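You operate a simulated robot arm through the tools that you are given. There is no shell and no other tool. Be economical: measure what you need, move in short steps, check, and stop when the job is done.

Carry out the task below with a simulated robot arm. There is one attempt and no reset: what you move stays moved.

TASK
Turn the crimper two wire dial to 2.5.

It is judged by the outcome, as a careful person would: the job done as asked, and still so three seconds after it is handed in. It fails if anything else is knocked over, pushed out of place, dropped, spilled or broken.

THE ROBOT
A 7-joint arm with a two-finger parallel gripper, fixed in place. Base frame: the origin is at the foot of the arm, x ahead of it, y to its left, z up. Lengths are in mm, angles in degrees, forces in N, time in s.
With the tool pointing down near the work surface it reaches from about 220 to 600 mm from the base axis. Its first joint turns from -66.0 to 66.0 degrees. Payload 2.6 kg.
Tool frame: the origin (TCP) lies between the finger pads and is the grasp point; the fingertips stand 30 mm ahead of it; z points along the fingers, y is the line along which they close. The gripper opens to 94 mm. The fingers are 28 mm wide and 10 mm thick; the gripper's body (50 by 96 mm) begins 55 mm behind the TCP.
Orientation is told as [roll, pitch, yaw] about the base's x, y, z axes, in that order, counted from this pose: with the fingers straight down and closing along the base's y, the tool's x points along the base's -x, its y along +y and its z along -z.

THE INTERFACE
- The arm moves only by the tool jog_arm. Its argument "deltas" is a list of rows, each an object (a shift or turn left out is 0, a gripper value left out holds the last) with "translation": the shift along the tool's x, y, z in units of 25 mm (1.0 is 25 mm), a list of three; "rot": the turn, a rotation vector about the tool's x, y, z in units of 8 degrees (1.0 is 8 degrees), a list of three. In form: [{"translation": [x, y, z], "rot": [ax, ay, az]}, ...]. A call has 1 to 10 rows; each row shifts and turns the commanded pose from where the row before left it, along the tool's axes as they then stand. "jaw" is the finger opening in mm, from 0 to 94, set as the call begins (left out, the last holds). A call with a number of a shift or a turn outside -1 to 1 is refused whole. A row lasts 0.2 s, in which the tool goes at most 50 mm and 8.6 degrees; a call with a longer step from one row to the next is refused whole, and so is a gripper value outside its range. A pose out of reach is approached as far as the arm can. The call stops where the force on the tool passes 40 N (or 10 N more than at its start, if that is more) or the arm is blocked; 0.2 s more then pass. The fingers move at their own pace (about 72 mm/s each) and stop on an object; they squeeze with about 33 N. The grip force told is the motor's: it shows also when the fingers shut on nothing. Time passes only in rows, and 0.2 s behind the last, so rows that do not move let the fingers close. It gives the time, the measured TCP pose, the force on the tool (base axes), the opening and the grip force at its end, in the units of the frame above (readings bear some noise).
- Cameras (640 x 400 px; columns grow to the right, rows downward): "scene" is fixed at [34.7, 425.2, 601.4]; the picture's right is [-0.76, -0.65, 0.00], its down [-0.25, 0.29, -0.92] and it looks along [0.60, -0.70, -0.38] (base axes); focal length 338 px, centre (320, 200). "wrist" rides on the gripper at [-37, 0, -58] in the tool frame; the picture's right is [0.00, -1.00, 0.00], its down [0.97, 0.00, -0.24] and it looks along [0.24, 0.00, 0.97] (tool axes); focal length 218 px, centre (320, 200).
- get_image(camera): a new picture of that camera. No time passes.
- locate(camera, pixels): for up to 12 pixels [column, row] of the newest picture of that camera ("zoom" is the newest enlarged one), the place [x, y, z] in the base frame of the surface seen there, good to about 2 mm, but the place of the scene camera against the robot may be out by one fixed shift of up to 25 mm in any direction. No time passes.
- zoom(camera, box): a new picture of the part [left, top, right, bottom] of that camera's present view, enlarged. No time passes.
- close_job(): hands the job in; it is judged then, once.

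Work in short steps. Measure before you move; look again where a grasp or a placing could have gone wrong, and mend it. You have 60 turns and 26 pictures in all, the two below and enlarged ones among them. Open the gripper and draw the arm clear of the work before you hand the job in, unless the task says otherwise; then end with one line.

The tools are called after ">>>" as a command line: name --argument value ..., lists and objects as JSON in quotes. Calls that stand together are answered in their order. jog_arm: Moves the arm, as the interface text tells. Its arguments: {"type":"object","properties":{"deltas":{"type":"array","items":{"type":"object","properties":{"translation":{"type":"array","items":{"type":"number"}},"rot":{"type":"array","items":{"type":"number"}}}}},"jaw":{"type":"number"}},"required":["deltas"]} The other tools are called the same way: get_image (camera) takes a picture; locate (camera, pixels) gives the place of the surface under pixels of a picture; zoom (camera, box) takes an enlarged picture of a part of a camera's view; close_job () hands the job in.

At the start:

```text
time: 0.0
eef_pos: [364.7, -173.6, 359.0]
tool_rot: [0.0, 0.0, 0.0]
wrist_force: [1.0, 0.0, 0.0]
width: 94.1
gripper_force: 0.0
```

scene: 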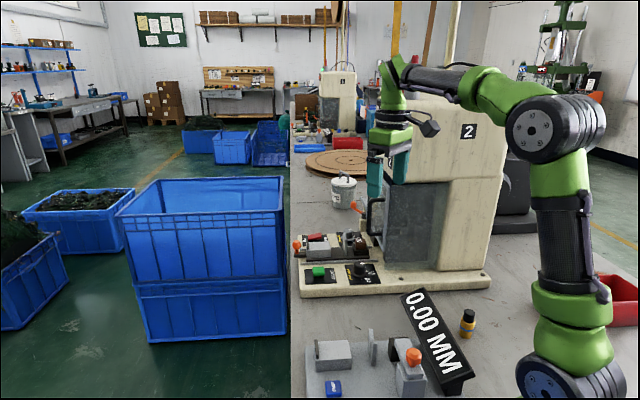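
wrist: 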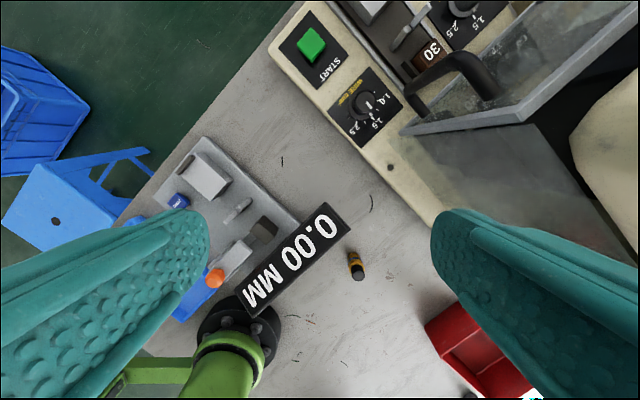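

The wrist view shows a dial near (367,103) and another near (465,10). I'll zoom in on both from both cameras.

>>> zoom --camera "wrist" --box '[270, 0, 530, 160]'

>>> zoom --camera "scene" --box '[280, 180, 440, 300]'

```text
2.46 times, centred on (400, 80) of wrist
```

zoom: 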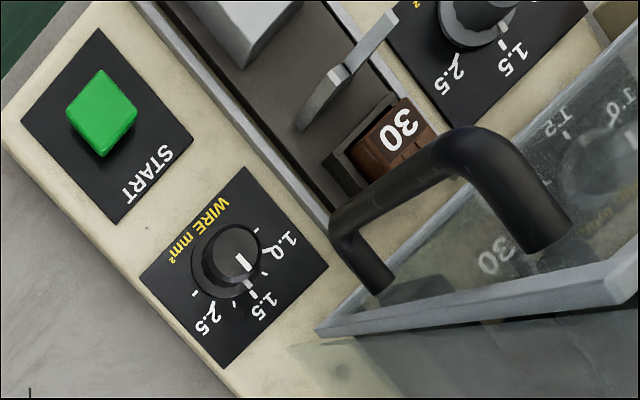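

```text
3.33 times, centred on (360, 240) of scene
```

zoom: 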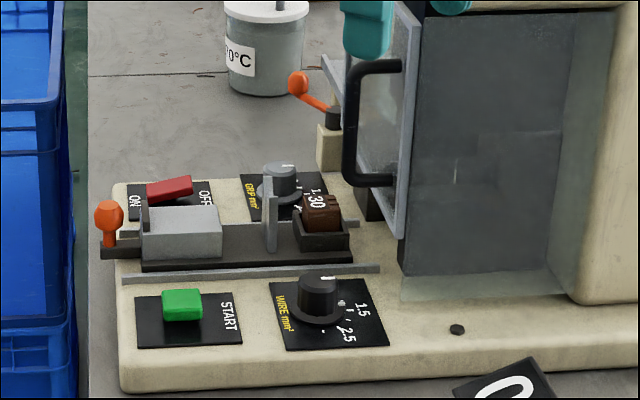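

>>> zoom --camera "wrist" --box '[325, 65, 405, 145]'

>>> locate --camera "wrist" --pixels '[[365, 101], [362, 97], [372, 105], [345, 118], [385, 128], [311, 42], [430, 50], [422, 70], [455, 57], [405, 130], [395, 40], [408, 40]]'

```text
5.00 times, centred on (365, 105) of wrist
```

zoom: 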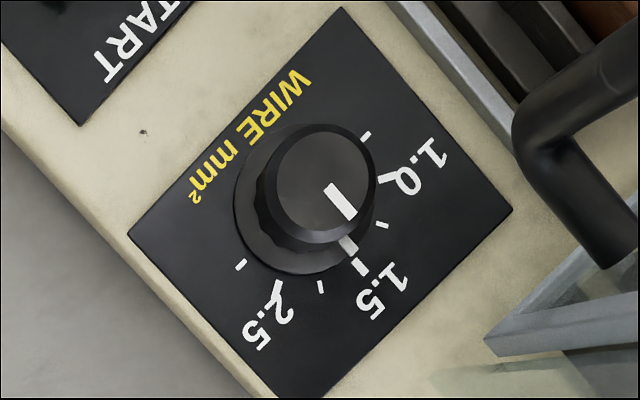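

```text
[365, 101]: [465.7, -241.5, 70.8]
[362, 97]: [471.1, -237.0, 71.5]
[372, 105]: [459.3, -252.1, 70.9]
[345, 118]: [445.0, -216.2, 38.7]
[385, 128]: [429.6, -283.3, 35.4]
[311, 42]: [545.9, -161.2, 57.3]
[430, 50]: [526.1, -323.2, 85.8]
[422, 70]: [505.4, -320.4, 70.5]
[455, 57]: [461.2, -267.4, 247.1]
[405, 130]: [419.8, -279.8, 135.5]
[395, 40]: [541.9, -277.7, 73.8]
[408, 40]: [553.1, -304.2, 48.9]
```

The panel reads z≈36–38, against 62 for the table, and the door handle reads z≈247. I'll check the table, the door and the handle with both cameras.

>>> locate --camera "wrist" --pixels '[[300, 340], [350, 170], [390, 165], [440, 72], [410, 95], [490, 95], [420, 130], [530, 115], [600, 60], [430, 160], [620, 25], [480, 55]]'

>>> locate --camera "scene" --pixels '[[359, 254], [372, 270], [350, 275], [369, 200], [379, 197], [369, 224], [382, 240], [383, 190], [450, 190], [402, 315], [390, 280], [320, 288]]'

>>> get_image --camera "scene"

```text
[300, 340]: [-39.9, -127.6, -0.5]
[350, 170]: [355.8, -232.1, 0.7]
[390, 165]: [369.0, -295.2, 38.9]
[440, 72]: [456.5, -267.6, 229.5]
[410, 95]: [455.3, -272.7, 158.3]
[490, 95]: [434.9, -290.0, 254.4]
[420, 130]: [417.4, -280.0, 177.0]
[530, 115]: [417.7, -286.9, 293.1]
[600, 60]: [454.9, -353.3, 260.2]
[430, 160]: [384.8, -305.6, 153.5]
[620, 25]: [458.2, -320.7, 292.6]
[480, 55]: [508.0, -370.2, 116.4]
```

```text
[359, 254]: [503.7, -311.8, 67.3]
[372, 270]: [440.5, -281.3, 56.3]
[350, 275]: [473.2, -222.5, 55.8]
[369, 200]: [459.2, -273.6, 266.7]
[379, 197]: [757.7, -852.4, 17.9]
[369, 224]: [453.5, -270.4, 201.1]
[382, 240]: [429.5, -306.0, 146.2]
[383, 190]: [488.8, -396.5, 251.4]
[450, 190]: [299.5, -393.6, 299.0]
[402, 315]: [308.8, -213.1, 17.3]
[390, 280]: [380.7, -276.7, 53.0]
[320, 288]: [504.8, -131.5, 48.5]
```

```text
20 pictures are left
```

scene: 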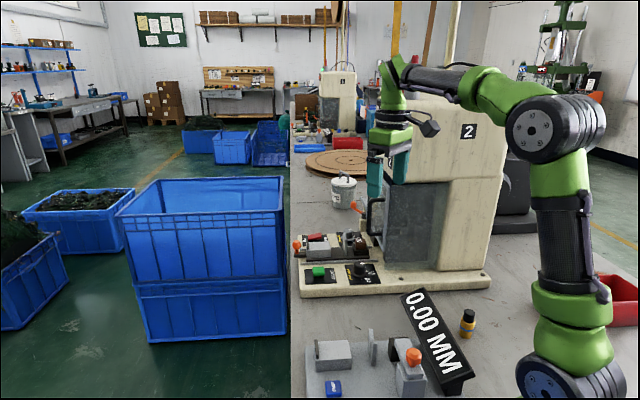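

Wrist readings put the table at z≈0, the knob at (466,-243) with its top at z≈71, and the door handle at (458,-269) from z 160 to 265. A vertical gripper would hit the handle, so I'll approach leaning away from it at yaw ~73 with about 20° of tilt. First I move clear and start turning.

>>> jog_arm --deltas '[{"translation": [-1, 0, 0]}, {"translation": [-1, 0, 0]}, {"translation": [-1, 0, 0]}, {"translation": [-1, 0, 0]}, {"translation": [-1, 0, 0]}, {"rot": [0, 0, -1]}, {"rot": [0, 0, -1]}, {"rot": [0, 0, -1]}, {"rot": [0, 0, -1]}, {"rot": [0, 0, -1]}]' --jaw 60

>>> jog_arm --deltas '[{"rot": [0, 0, -1]}, {"rot": [0, 0, -1]}, {"rot": [0, 0, -1]}, {"rot": [0, 0, -1]}, {"rot": [0, 0, -0.125]}, {"rot": [0, 0.84, 0]}, {"rot": [0, 0.83, 0]}, {"rot": [0, 0.83, 0]}]'

```text
time: 2.2
eef_pos: [489.0, -173.0, 359.2]
tool_rot: [-0.1, 0.0, 40.2]
wrist_force: [-0.7, -0.3, -0.8]
width: 60.1
gripper_force: 0.1
```

```text
time: 4.0
eef_pos: [491.2, -174.3, 360.2]
tool_rot: [-0.1, 20.1, 73.0]
wrist_force: [0.5, -0.2, 0.8]
width: 60.1
gripper_force: 0.1
```

The lean and yaw are reached. I'll look from here.

>>> get_image --camera "wrist"

```text
19 pictures are left
```

wrist: 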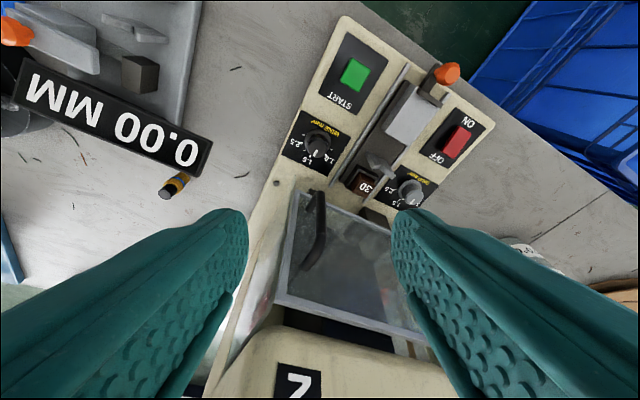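

>>> zoom --camera "wrist" --box '[270, 100, 370, 200]'

>>> locate --camera "wrist" --pixels '[[317, 143], [316, 139], [319, 147], [300, 165], [332, 178], [290, 150], [316, 195], [318, 225], [310, 262], [295, 190], [300, 160], [345, 120]]'

```text
4.00 times, centred on (320, 150) of wrist
```

zoom: 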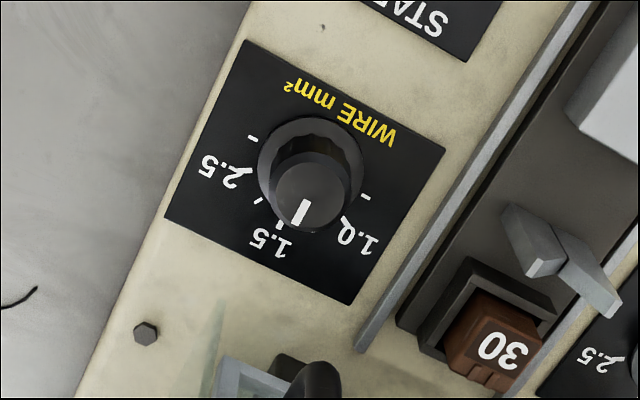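

```text
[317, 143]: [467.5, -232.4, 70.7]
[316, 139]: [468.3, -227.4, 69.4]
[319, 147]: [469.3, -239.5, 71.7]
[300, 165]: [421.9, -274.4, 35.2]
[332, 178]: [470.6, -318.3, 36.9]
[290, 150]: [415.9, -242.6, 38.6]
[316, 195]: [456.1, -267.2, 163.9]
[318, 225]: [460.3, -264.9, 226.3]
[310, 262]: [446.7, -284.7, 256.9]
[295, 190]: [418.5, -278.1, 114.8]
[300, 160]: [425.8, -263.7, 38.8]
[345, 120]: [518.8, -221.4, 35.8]
```

>>> locate --camera "zoom" --pixels '[[310, 196], [280, 194], [340, 200], [310, 175], [308, 222], [298, 212], [310, 125], [262, 170], [360, 170], [252, 139], [258, 200], [365, 197]]'

```text
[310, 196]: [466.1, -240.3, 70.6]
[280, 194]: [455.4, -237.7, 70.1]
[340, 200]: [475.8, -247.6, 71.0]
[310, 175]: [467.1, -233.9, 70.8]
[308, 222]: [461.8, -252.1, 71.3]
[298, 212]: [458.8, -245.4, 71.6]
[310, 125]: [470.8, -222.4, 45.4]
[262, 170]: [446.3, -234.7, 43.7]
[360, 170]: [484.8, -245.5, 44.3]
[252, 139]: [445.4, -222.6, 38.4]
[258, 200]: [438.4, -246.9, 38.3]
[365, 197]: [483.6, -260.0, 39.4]
```

>>> locate --camera "zoom" --pixels '[[307, 202], [295, 225], [282, 224], [235, 170], [243, 178], [230, 180], [277, 238], [248, 172], [345, 222], [279, 226]]'

>>> zoom --camera "wrist" --box '[297, 125, 337, 165]'

```text
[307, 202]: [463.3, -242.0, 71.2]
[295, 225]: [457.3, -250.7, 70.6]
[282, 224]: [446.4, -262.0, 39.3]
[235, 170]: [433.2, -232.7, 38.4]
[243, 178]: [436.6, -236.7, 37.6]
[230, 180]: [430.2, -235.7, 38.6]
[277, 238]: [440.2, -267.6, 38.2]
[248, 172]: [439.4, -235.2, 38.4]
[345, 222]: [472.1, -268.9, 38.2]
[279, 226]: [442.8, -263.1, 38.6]
```

```text
10.00 times, centred on (317, 145) of wrist
```

zoom: 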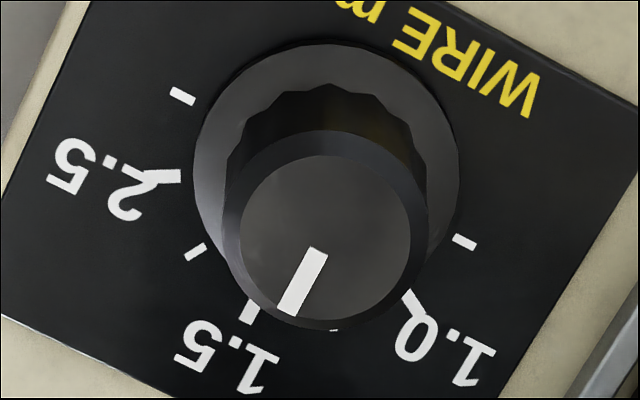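

>>> locate --camera "zoom" --pixels '[[319, 250], [287, 312], [174, 177], [247, 312], [195, 252], [182, 96], [464, 242], [325, 242], [240, 235], [411, 240], [328, 157], [407, 300]]'

```text
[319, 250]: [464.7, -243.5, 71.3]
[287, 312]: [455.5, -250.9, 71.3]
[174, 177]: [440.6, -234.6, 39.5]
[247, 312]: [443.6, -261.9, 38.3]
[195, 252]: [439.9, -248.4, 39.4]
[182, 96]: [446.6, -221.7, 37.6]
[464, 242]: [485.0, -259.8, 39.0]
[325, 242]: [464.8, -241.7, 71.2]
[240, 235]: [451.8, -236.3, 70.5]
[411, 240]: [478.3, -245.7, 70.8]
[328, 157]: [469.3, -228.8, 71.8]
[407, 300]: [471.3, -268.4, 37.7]
```

The knob centre is (465.5,-241.2) with its top at z 71 and the skirt top at z≈44. The pointer is at ~224°, which is 1.5. The 2.5 tick is at 165°, so it needs a turn of −60° (clockwise from above). I'll pre-turn to yaw 103 and come to 100 mm short along the leaning axis.

>>> jog_arm --deltas '[{"rot": [0.32, 0, -0.88]}, {"rot": [0.32, 0, -0.88]}, {"rot": [0.32, 0, -0.88]}, {"rot": [0.32, 0, -0.88]}]' --jaw 56

>>> jog_arm --deltas '[{"translation": [-0.23, 0.2, 0.8955]}, {"translation": [-0.23, 0.2, 0.8955]}, {"translation": [-0.23, 0.2, 0.8955]}, {"translation": [-0.23, 0.2, 0.8955]}, {"translation": [-0.23, 0.2, 0.8955]}, {"translation": [-0.23, 0.2, 0.8955]}, {"translation": [-0.23, 0.2, 0.8955]}, {"translation": [-0.23, 0.2, 0.8955]}]'

>>> get_image --camera "wrist"

>>> get_image --camera "scene"

```text
time: 5.0
eef_pos: [491.2, -173.8, 357.8]
tool_rot: [0.0, 20.0, 103.1]
wrist_force: [0.2, -0.7, 0.1]
width: 55.9
gripper_force: 0.0
```

```text
time: 6.8
eef_pos: [453.6, -202.7, 172.2]
tool_rot: [0.0, 19.9, 103.1]
wrist_force: [-0.5, 0.7, -0.6]
width: 56.1
gripper_force: 0.1
```

```text
16 pictures are left
```

wrist: 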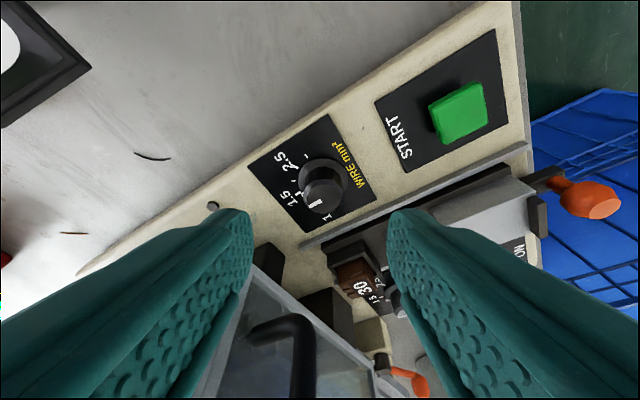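

```text
15 pictures are left
```

scene: 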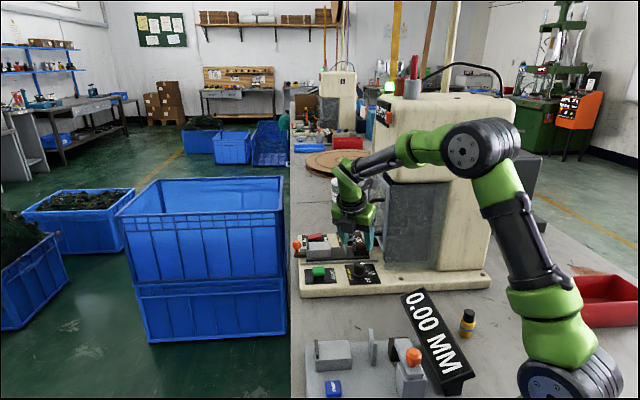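

Clear so far. I'll re-measure the knob at close range before going down.

>>> locate --camera "wrist" --pixels '[[322, 194], [307, 193], [338, 195], [322, 184], [322, 208], [322, 162], [300, 175], [346, 178], [362, 280], [340, 250], [300, 330]]'

>>> zoom --camera "wrist" --box '[280, 140, 370, 230]'

```text
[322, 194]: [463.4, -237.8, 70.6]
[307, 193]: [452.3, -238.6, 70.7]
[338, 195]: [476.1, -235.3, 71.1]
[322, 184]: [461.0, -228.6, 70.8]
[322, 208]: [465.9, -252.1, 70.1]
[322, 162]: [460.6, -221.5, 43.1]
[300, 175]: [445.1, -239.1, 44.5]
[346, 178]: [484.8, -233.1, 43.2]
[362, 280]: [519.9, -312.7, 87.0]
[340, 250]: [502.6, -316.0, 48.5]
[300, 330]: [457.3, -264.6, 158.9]
```

```text
4.44 times, centred on (325, 185) of wrist
```

zoom: 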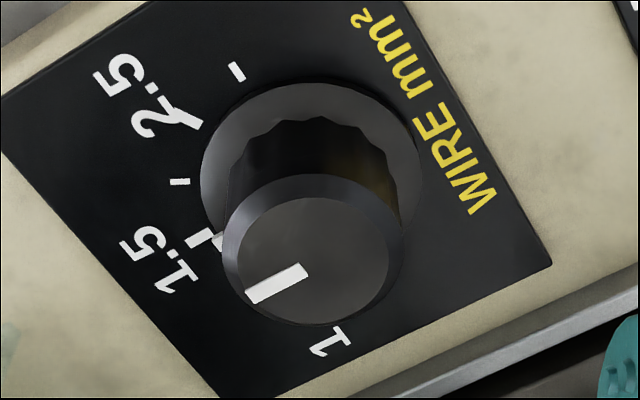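

The centre is confirmed at about (465,-241). I'll go down 96 mm along the tool axis with the jaw at 56.

>>> jog_arm --deltas '[{"translation": [0, -0.02, 0.64]}, {"translation": [0, -0.02, 0.64]}, {"translation": [0, -0.02, 0.64]}, {"translation": [0, -0.02, 0.64]}, {"translation": [0, -0.02, 0.64]}, {"translation": [0, 0, 0.64]}, {}]'

>>> get_image --camera "wrist"

>>> zoom --camera "scene" --box '[290, 140, 450, 300]'

```text
time: 7.7
eef_pos: [465.1, -214.6, 129.2]
tool_rot: [-0.8, 20.3, 102.8]
wrist_force: [-0.2, -0.3, 0.2]
width: 55.9
gripper_force: 0.1
stopped in row 4: the force on the tool passed its limit (the readings are from after the stop); the commanded pose is now the measured one
```

```text
13 pictures are left
```

wrist: 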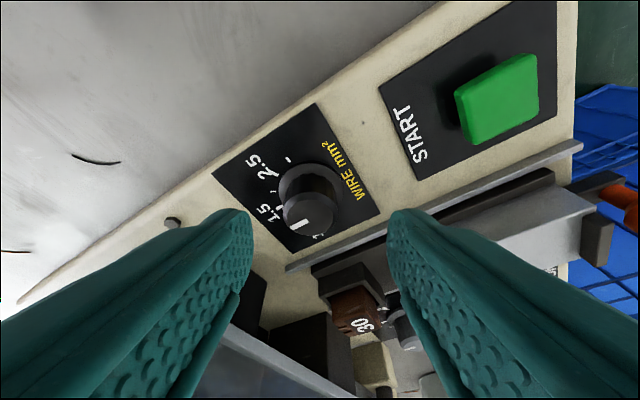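

```text
2.50 times, centred on (370, 220) of scene
```

zoom: 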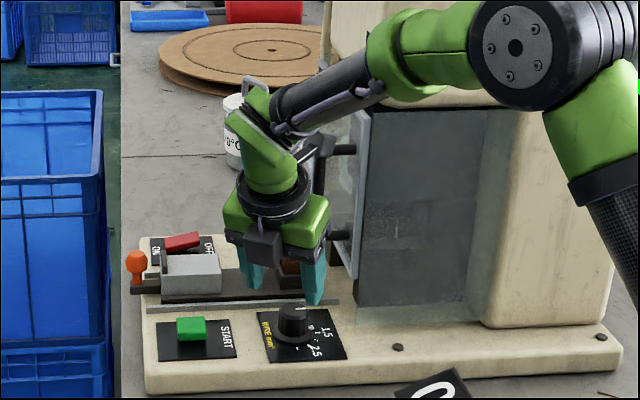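

The descent stopped on contact at z 129, most likely against the handle. I'll zoom in to see what touched.

>>> zoom --camera "scene" --box '[370, 160, 440, 250]'

>>> zoom --camera "scene" --box '[370, 165, 450, 225]'

```text
4.44 times, centred on (405, 205) of scene
```

zoom: 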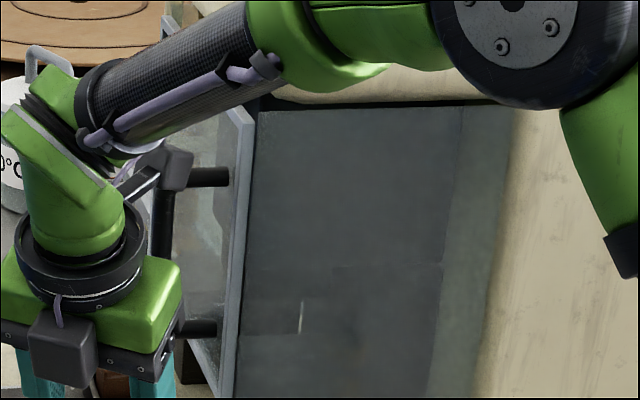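

```text
6.67 times, centred on (410, 195) of scene
```

zoom: 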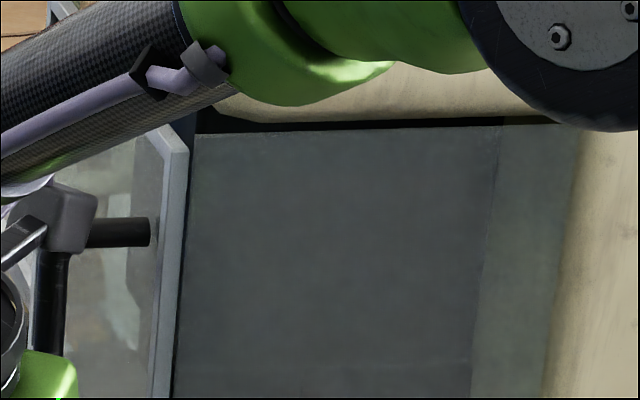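

A mount on the gripper's +x side, around (385,200), came down on the top of the handle. That side must face away from the handle. I'll back off along the axis, straighten, and turn the wrist by about 180°.

>>> jog_arm --deltas '[{"translation": [-0.1, 0, -1]}, {"translation": [-0.1, 0, -1]}, {"translation": [-0.1, 0, -1]}, {"translation": [-0.1, 0, -1]}, {"translation": [-0.1, 0, -1]}, {"translation": [-0.1, 0, -1]}, {"translation": [-0.1, 0, -1]}, {"translation": [-0.1, 0, -1]}, {"translation": [-0.1, 0, -1]}]'

>>> jog_arm --deltas '[{"rot": [0, -0.85, 0]}, {"rot": [0, -0.85, 0]}, {"rot": [0, -0.84, 0]}, {"rot": [0, 0, 1]}, {"rot": [0, 0, 1]}, {"rot": [0, 0, 1]}, {"rot": [0, 0, 1]}, {"rot": [0, 0, 1]}, {"rot": [0, 0, 1]}, {"rot": [0, 0, 1]}]'

>>> jog_arm --deltas '[{"rot": [0, 0, 1]}, {"rot": [0, 0, 1]}, {"rot": [0, 0, 1]}, {"rot": [0, 0, 1]}, {"rot": [0, 0, 1]}, {"rot": [0, 0, 1]}, {"rot": [0, 0, 1]}, {"rot": [0, 0, 1]}, {"rot": [0, 0, 1]}, {"rot": [0, 0, 1]}]'

>>> jog_arm --deltas '[{"rot": [0, 0, 1]}, {"rot": [0, 0, 1]}, {"rot": [0, 0, 1]}, {"rot": [0, 0, 1]}, {"rot": [0, 0, 1]}, {"rot": [0, 0, 0.5]}]'

>>> get_image --camera "scene"

```text
time: 9.7
eef_pos: [439.2, -119.9, 332.9]
tool_rot: [-0.9, 20.2, 102.8]
wrist_force: [-0.5, -0.2, 0.1]
width: 56.0
gripper_force: 0.1
```

```text
time: 11.9
eef_pos: [439.3, -118.4, 332.0]
tool_rot: [-0.4, -0.7, 47.0]
wrist_force: [0.1, 0.6, 1.0]
width: 55.9
gripper_force: 0.0
```

```text
time: 14.1
eef_pos: [440.9, -119.0, 332.6]
tool_rot: [0.6, -0.5, -33.1]
wrist_force: [-0.2, 0.0, 0.8]
width: 56.2
gripper_force: 0.0
```

```text
time: 15.5
eef_pos: [440.9, -117.7, 331.2]
tool_rot: [0.7, 0.1, -77.1]
wrist_force: [1.7, 0.5, 0.2]
width: 55.9
gripper_force: 0.0
```

```text
9 pictures are left
```

scene: 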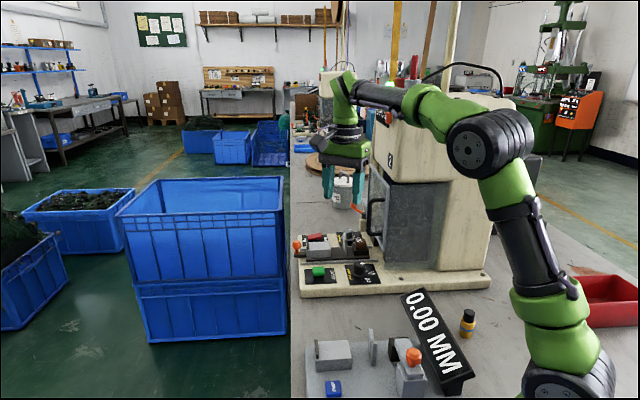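

>>> zoom --camera "scene" --box '[300, 60, 440, 300]'

```text
1.67 times, centred on (370, 180) of scene
```

zoom: 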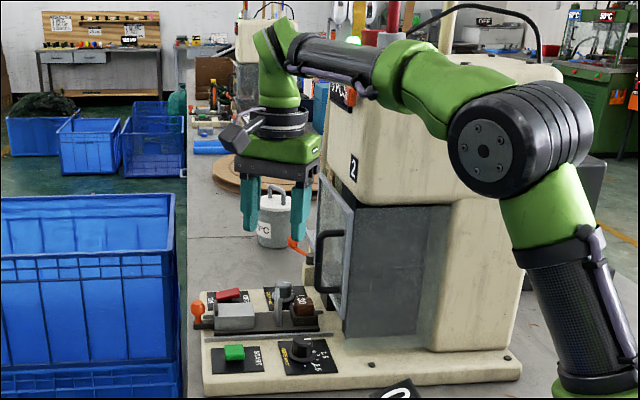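

The mount turns with the tool and now faces away. I'll lean 30° the other way and dry-run the 60° clockwise turn up here to check joint range, then return.

>>> jog_arm --deltas '[{"rot": [0, -0.9375, 0]}, {"rot": [0, -0.9375, 0]}, {"rot": [0, -0.9375, 0]}, {"rot": [0, -0.9375, 0]}, {}]'

>>> jog_arm --deltas '[{"rot": [0.375, 0, 0.65]}, {"rot": [0.375, 0, 0.65]}, {"rot": [0.375, 0, 0.65]}, {"rot": [0.375, 0, 0.65]}, {"rot": [0.375, 0, 0.65]}, {"rot": [0.375, 0, 0.65]}, {"rot": [0.375, 0, 0.65]}, {"rot": [0.375, 0, 0.65]}, {"rot": [0.375, 0, 0.65]}, {"rot": [0.375, 0, 0.65]}]'

```text
time: 16.7
eef_pos: [439.9, -117.5, 331.7]
tool_rot: [1.0, -30.1, -77.3]
wrist_force: [-0.1, 0.4, -0.1]
width: 56.0
gripper_force: 0.1
```

```text
time: 18.9
eef_pos: [438.9, -117.8, 331.9]
tool_rot: [0.5, -29.2, -137.3]
wrist_force: [-0.5, -0.6, 0.1]
width: 55.8
gripper_force: 0.1
```

The range is fine. I'll return to the start yaw and approach to 100 mm short.

>>> jog_arm --deltas '[{"rot": [-0.375, 0, -0.65]}, {"rot": [-0.375, 0, -0.65]}, {"rot": [-0.375, 0, -0.65]}, {"rot": [-0.375, 0, -0.65]}, {"rot": [-0.375, 0, -0.65]}, {"rot": [-0.375, 0, -0.65]}, {"rot": [-0.375, 0, -0.65]}, {"rot": [-0.375, 0, -0.65]}, {"rot": [-0.375, 0, -0.65]}, {"rot": [-0.375, 0, -0.65]}]'

>>> jog_arm --deltas '[{"translation": [0.13, -0.012, 0.8745]}, {"translation": [0.13, -0.012, 0.8745]}, {"translation": [0.13, -0.012, 0.8745]}, {"translation": [0.13, -0.012, 0.8745]}, {"translation": [0.13, -0.012, 0.8745]}, {"translation": [0.13, -0.012, 0.8745]}, {"translation": [0.13, -0.012, 0.8745]}, {"translation": [0.13, -0.012, 0.8745]}, {}]'

>>> get_image --camera "wrist"

```text
time: 21.1
eef_pos: [439.9, -118.5, 332.0]
tool_rot: [1.0, -30.0, -77.1]
wrist_force: [0.2, 0.2, 1.1]
width: 56.0
gripper_force: 0.0
```

```text
time: 23.1
eef_pos: [454.5, -182.6, 168.1]
tool_rot: [0.9, -29.9, -77.5]
wrist_force: [-0.3, -0.3, -1.0]
width: 55.9
gripper_force: 0.1
```

```text
7 pictures are left
```

wrist: 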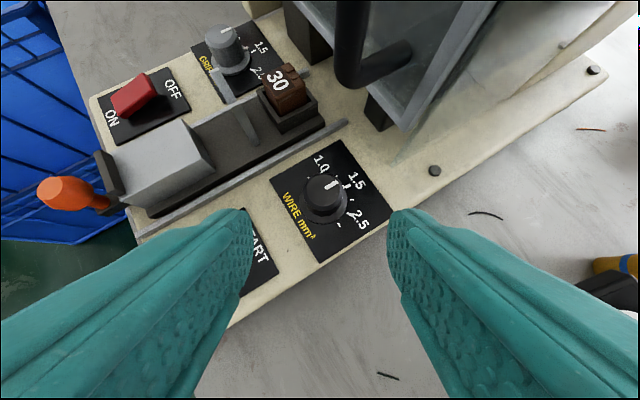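

>>> locate --camera "wrist" --pixels '[[325, 187], [307, 190], [342, 187], [325, 175], [325, 198], [305, 200], [347, 198], [350, 80], [405, 50], [370, 80], [268, 240], [265, 150]]'

```text
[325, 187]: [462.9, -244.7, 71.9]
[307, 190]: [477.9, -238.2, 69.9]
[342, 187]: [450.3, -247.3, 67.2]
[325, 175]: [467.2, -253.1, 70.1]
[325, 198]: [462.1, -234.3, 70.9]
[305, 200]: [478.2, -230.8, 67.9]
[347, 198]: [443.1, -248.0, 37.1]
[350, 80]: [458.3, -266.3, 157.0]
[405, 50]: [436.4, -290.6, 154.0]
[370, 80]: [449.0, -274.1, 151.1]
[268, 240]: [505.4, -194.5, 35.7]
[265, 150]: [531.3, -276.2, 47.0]
```

The knob centre is about (464.7,-242) and the handle's lower end is at z≈150. I'm going down along the axis.

>>> jog_arm --deltas '[{"translation": [0.01, -0.02, 0.5]}, {"translation": [0.01, -0.02, 0.5]}, {"translation": [0.01, -0.02, 0.5]}, {"translation": [0.01, -0.02, 0.5]}, {"translation": [0.01, -0.02, 0.5]}, {"translation": [0.01, -0.02, 0.5]}, {"translation": [0, -0.02, 0.5]}, {"translation": [0, 0, 0.48]}, {}]'

>>> get_image --camera "wrist"

```text
time: 25.1
eef_pos: [465.3, -230.1, 81.5]
tool_rot: [1.0, -29.9, -77.4]
wrist_force: [-0.2, -0.1, -1.4]
width: 56.1
gripper_force: 0.2
```

```text
6 pictures are left
```

wrist: 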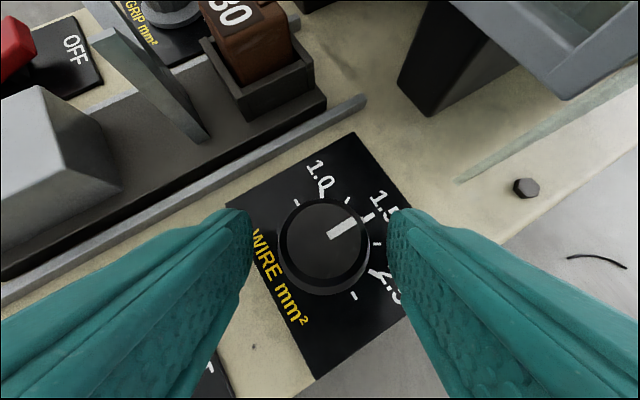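

The knob (322,240) is centred between the fingertips with nothing touching. Closing the gripper.

>>> jog_arm --deltas '[{}, {}, {}, {}]' --jaw 0

```text
time: 26.1
eef_pos: [463.8, -230.1, 81.4]
tool_rot: [0.8, -29.9, -77.3]
wrist_force: [-11.3, -0.8, 4.3]
width: 32.2
gripper_force: 44.7
```

Gripped at width 32. I'll turn −60° about the vertical through the knob, with a small relief of the side force first.

>>> jog_arm --deltas '[{"translation": [0, -0.06, 0]}, {"translation": [0, 0.046, 0], "rot": [0.375, 0, 0.65]}, {"translation": [0, 0.046, 0], "rot": [0.375, 0, 0.65]}, {"translation": [0, 0.046, 0], "rot": [0.375, 0, 0.65]}, {"translation": [0, 0.046, 0], "rot": [0.375, 0, 0.65]}, {"translation": [0, 0.046, 0], "rot": [0.375, 0, 0.65]}]'

```text
time: 27.5
eef_pos: [469.9, -229.8, 82.3]
tool_rot: [1.0, -29.6, -107.4]
wrist_force: [13.1, -8.4, -0.5]
width: 32.9
gripper_force: 45.2
```

Turned 30° with moderate force. Continuing the remaining 30°.

>>> jog_arm --deltas '[{"translation": [0, 0.05, 0]}, {"translation": [0, 0.046, 0], "rot": [0.375, 0, 0.65]}, {"translation": [0, 0.046, 0], "rot": [0.375, 0, 0.65]}, {"translation": [0, 0.046, 0], "rot": [0.375, 0, 0.65]}, {"translation": [0, 0.046, 0], "rot": [0.375, 0, 0.65]}, {"translation": [0, 0.046, 0], "rot": [0.375, 0, 0.65]}, {}]'

>>> get_image --camera "wrist"

```text
time: 29.1
eef_pos: [474.4, -233.0, 81.5]
tool_rot: [0.6, -29.2, -137.1]
wrist_force: [10.9, -3.8, 10.4]
width: 32.5
gripper_force: 45.4
```

```text
5 pictures are left
```

wrist: 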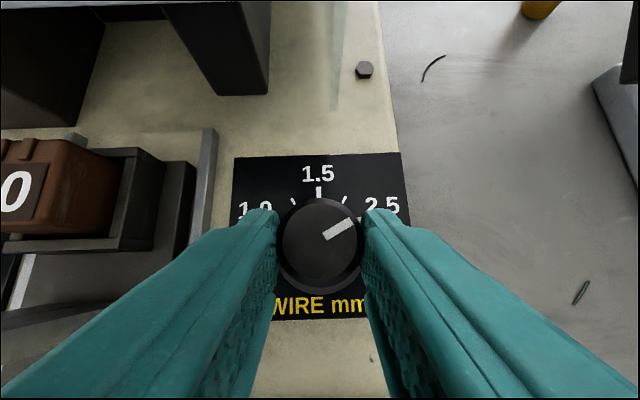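

The pointer now heads toward 2.5. I'll open, back off along the axis, and check.

>>> jog_arm --deltas '[{}, {}, {}]' --jaw 56

>>> jog_arm --deltas '[{"translation": [0, 0, -0.5]}, {"translation": [0, 0, -0.5]}, {"translation": [0, 0, -0.5]}, {"translation": [0, 0, -0.5]}, {}]'

>>> zoom --camera "wrist" --box '[270, 150, 370, 250]'

```text
time: 29.9
eef_pos: [473.9, -232.6, 79.8]
tool_rot: [0.4, -29.3, -137.2]
wrist_force: [-0.4, 0.2, 0.0]
width: 55.9
gripper_force: 0.0
```

```text
time: 31.1
eef_pos: [492.0, -214.6, 125.5]
tool_rot: [0.4, -29.2, -137.2]
wrist_force: [-0.2, 0.1, -0.8]
width: 56.4
gripper_force: 0.1
```

```text
4.00 times, centred on (320, 200) of wrist
```

zoom: 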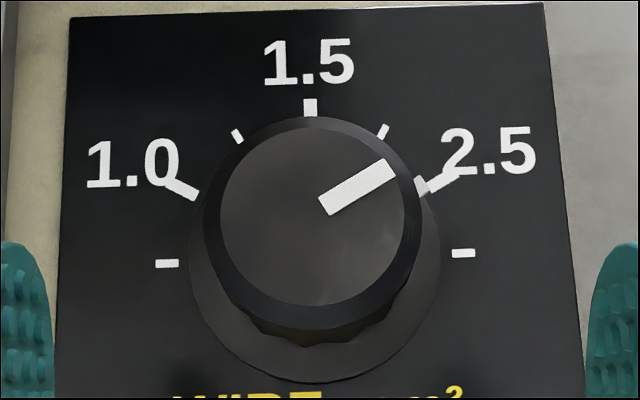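

The skirt mark (421,186) lines up with the 2.5 tick (440,180), so the dial is at 2.5. I'll draw the arm clear.

>>> jog_arm --deltas '[{"translation": [0, 0, -1]}, {"translation": [0, 0, -1]}, {"translation": [0, 0, -1]}, {"translation": [0, 0, -1]}, {"translation": [0, 0, -1]}, {"translation": [0, 0, -1]}, {}]' --jaw 80

>>> get_image --camera "scene"

```text
time: 32.7
eef_pos: [523.0, -181.8, 194.9]
tool_rot: [0.4, -29.1, -137.2]
wrist_force: [-0.2, 0.5, 0.5]
width: 79.8
gripper_force: 0.1
out of reach, approached as far as the arm can: row 4, 5, 6
```

```text
3 pictures are left
```

scene: 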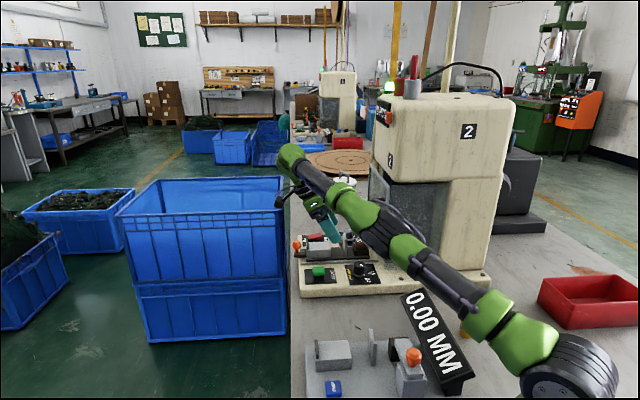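

Everything looks in place, but the arm is stretched out. I'll pull it sideways away from the machine, toward the base.

>>> jog_arm --deltas '[{"translation": [0, -1, 0]}, {"translation": [0, -1, 0]}, {"translation": [-0.5, -1, -0.3]}, {"translation": [-0.8, 0, -0.4]}, {"translation": [-0.8, 0, -0.4]}, {}]'

>>> get_image --camera "scene"

>>> zoom --camera "scene" --box '[290, 180, 490, 390]'

```text
time: 34.1
eef_pos: [447.2, -148.2, 244.7]
tool_rot: [0.4, -29.4, -137.1]
wrist_force: [-0.2, 0.2, -0.1]
width: 80.1
gripper_force: 0.0
```

```text
2 pictures are left
```

scene: 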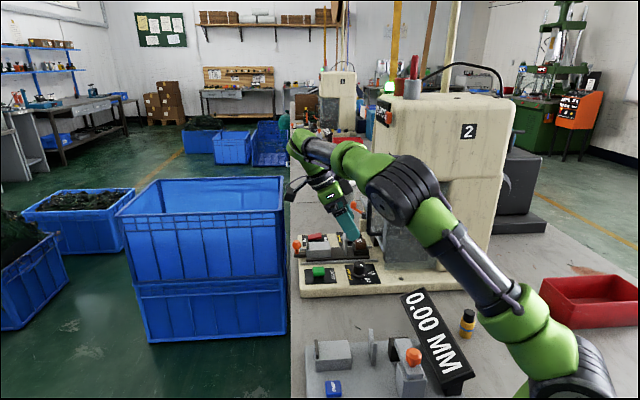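

```text
1.90 times, centred on (390, 285) of scene
```

zoom: 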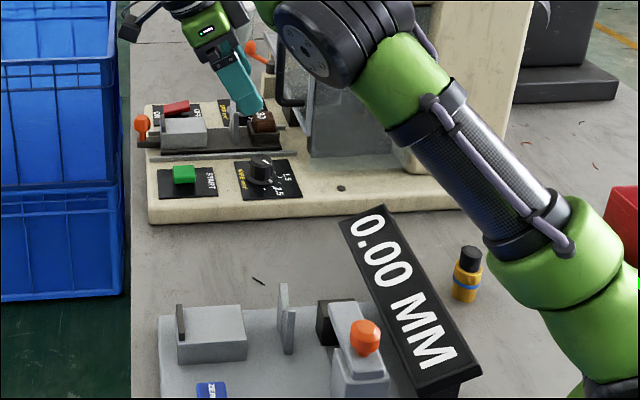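

The dial is set, the arm is clear, and the bottle, display and machine parts are where they were.

>>> close_job

```text
The job is handed in.
```

The wire dial on crimper two now reads 2.5: its mark lines up with the 2.5 tick. On the first approach the gripper's mount pressed briefly on the door handle and stopped at the force limit; nothing looks moved in the later pictures.
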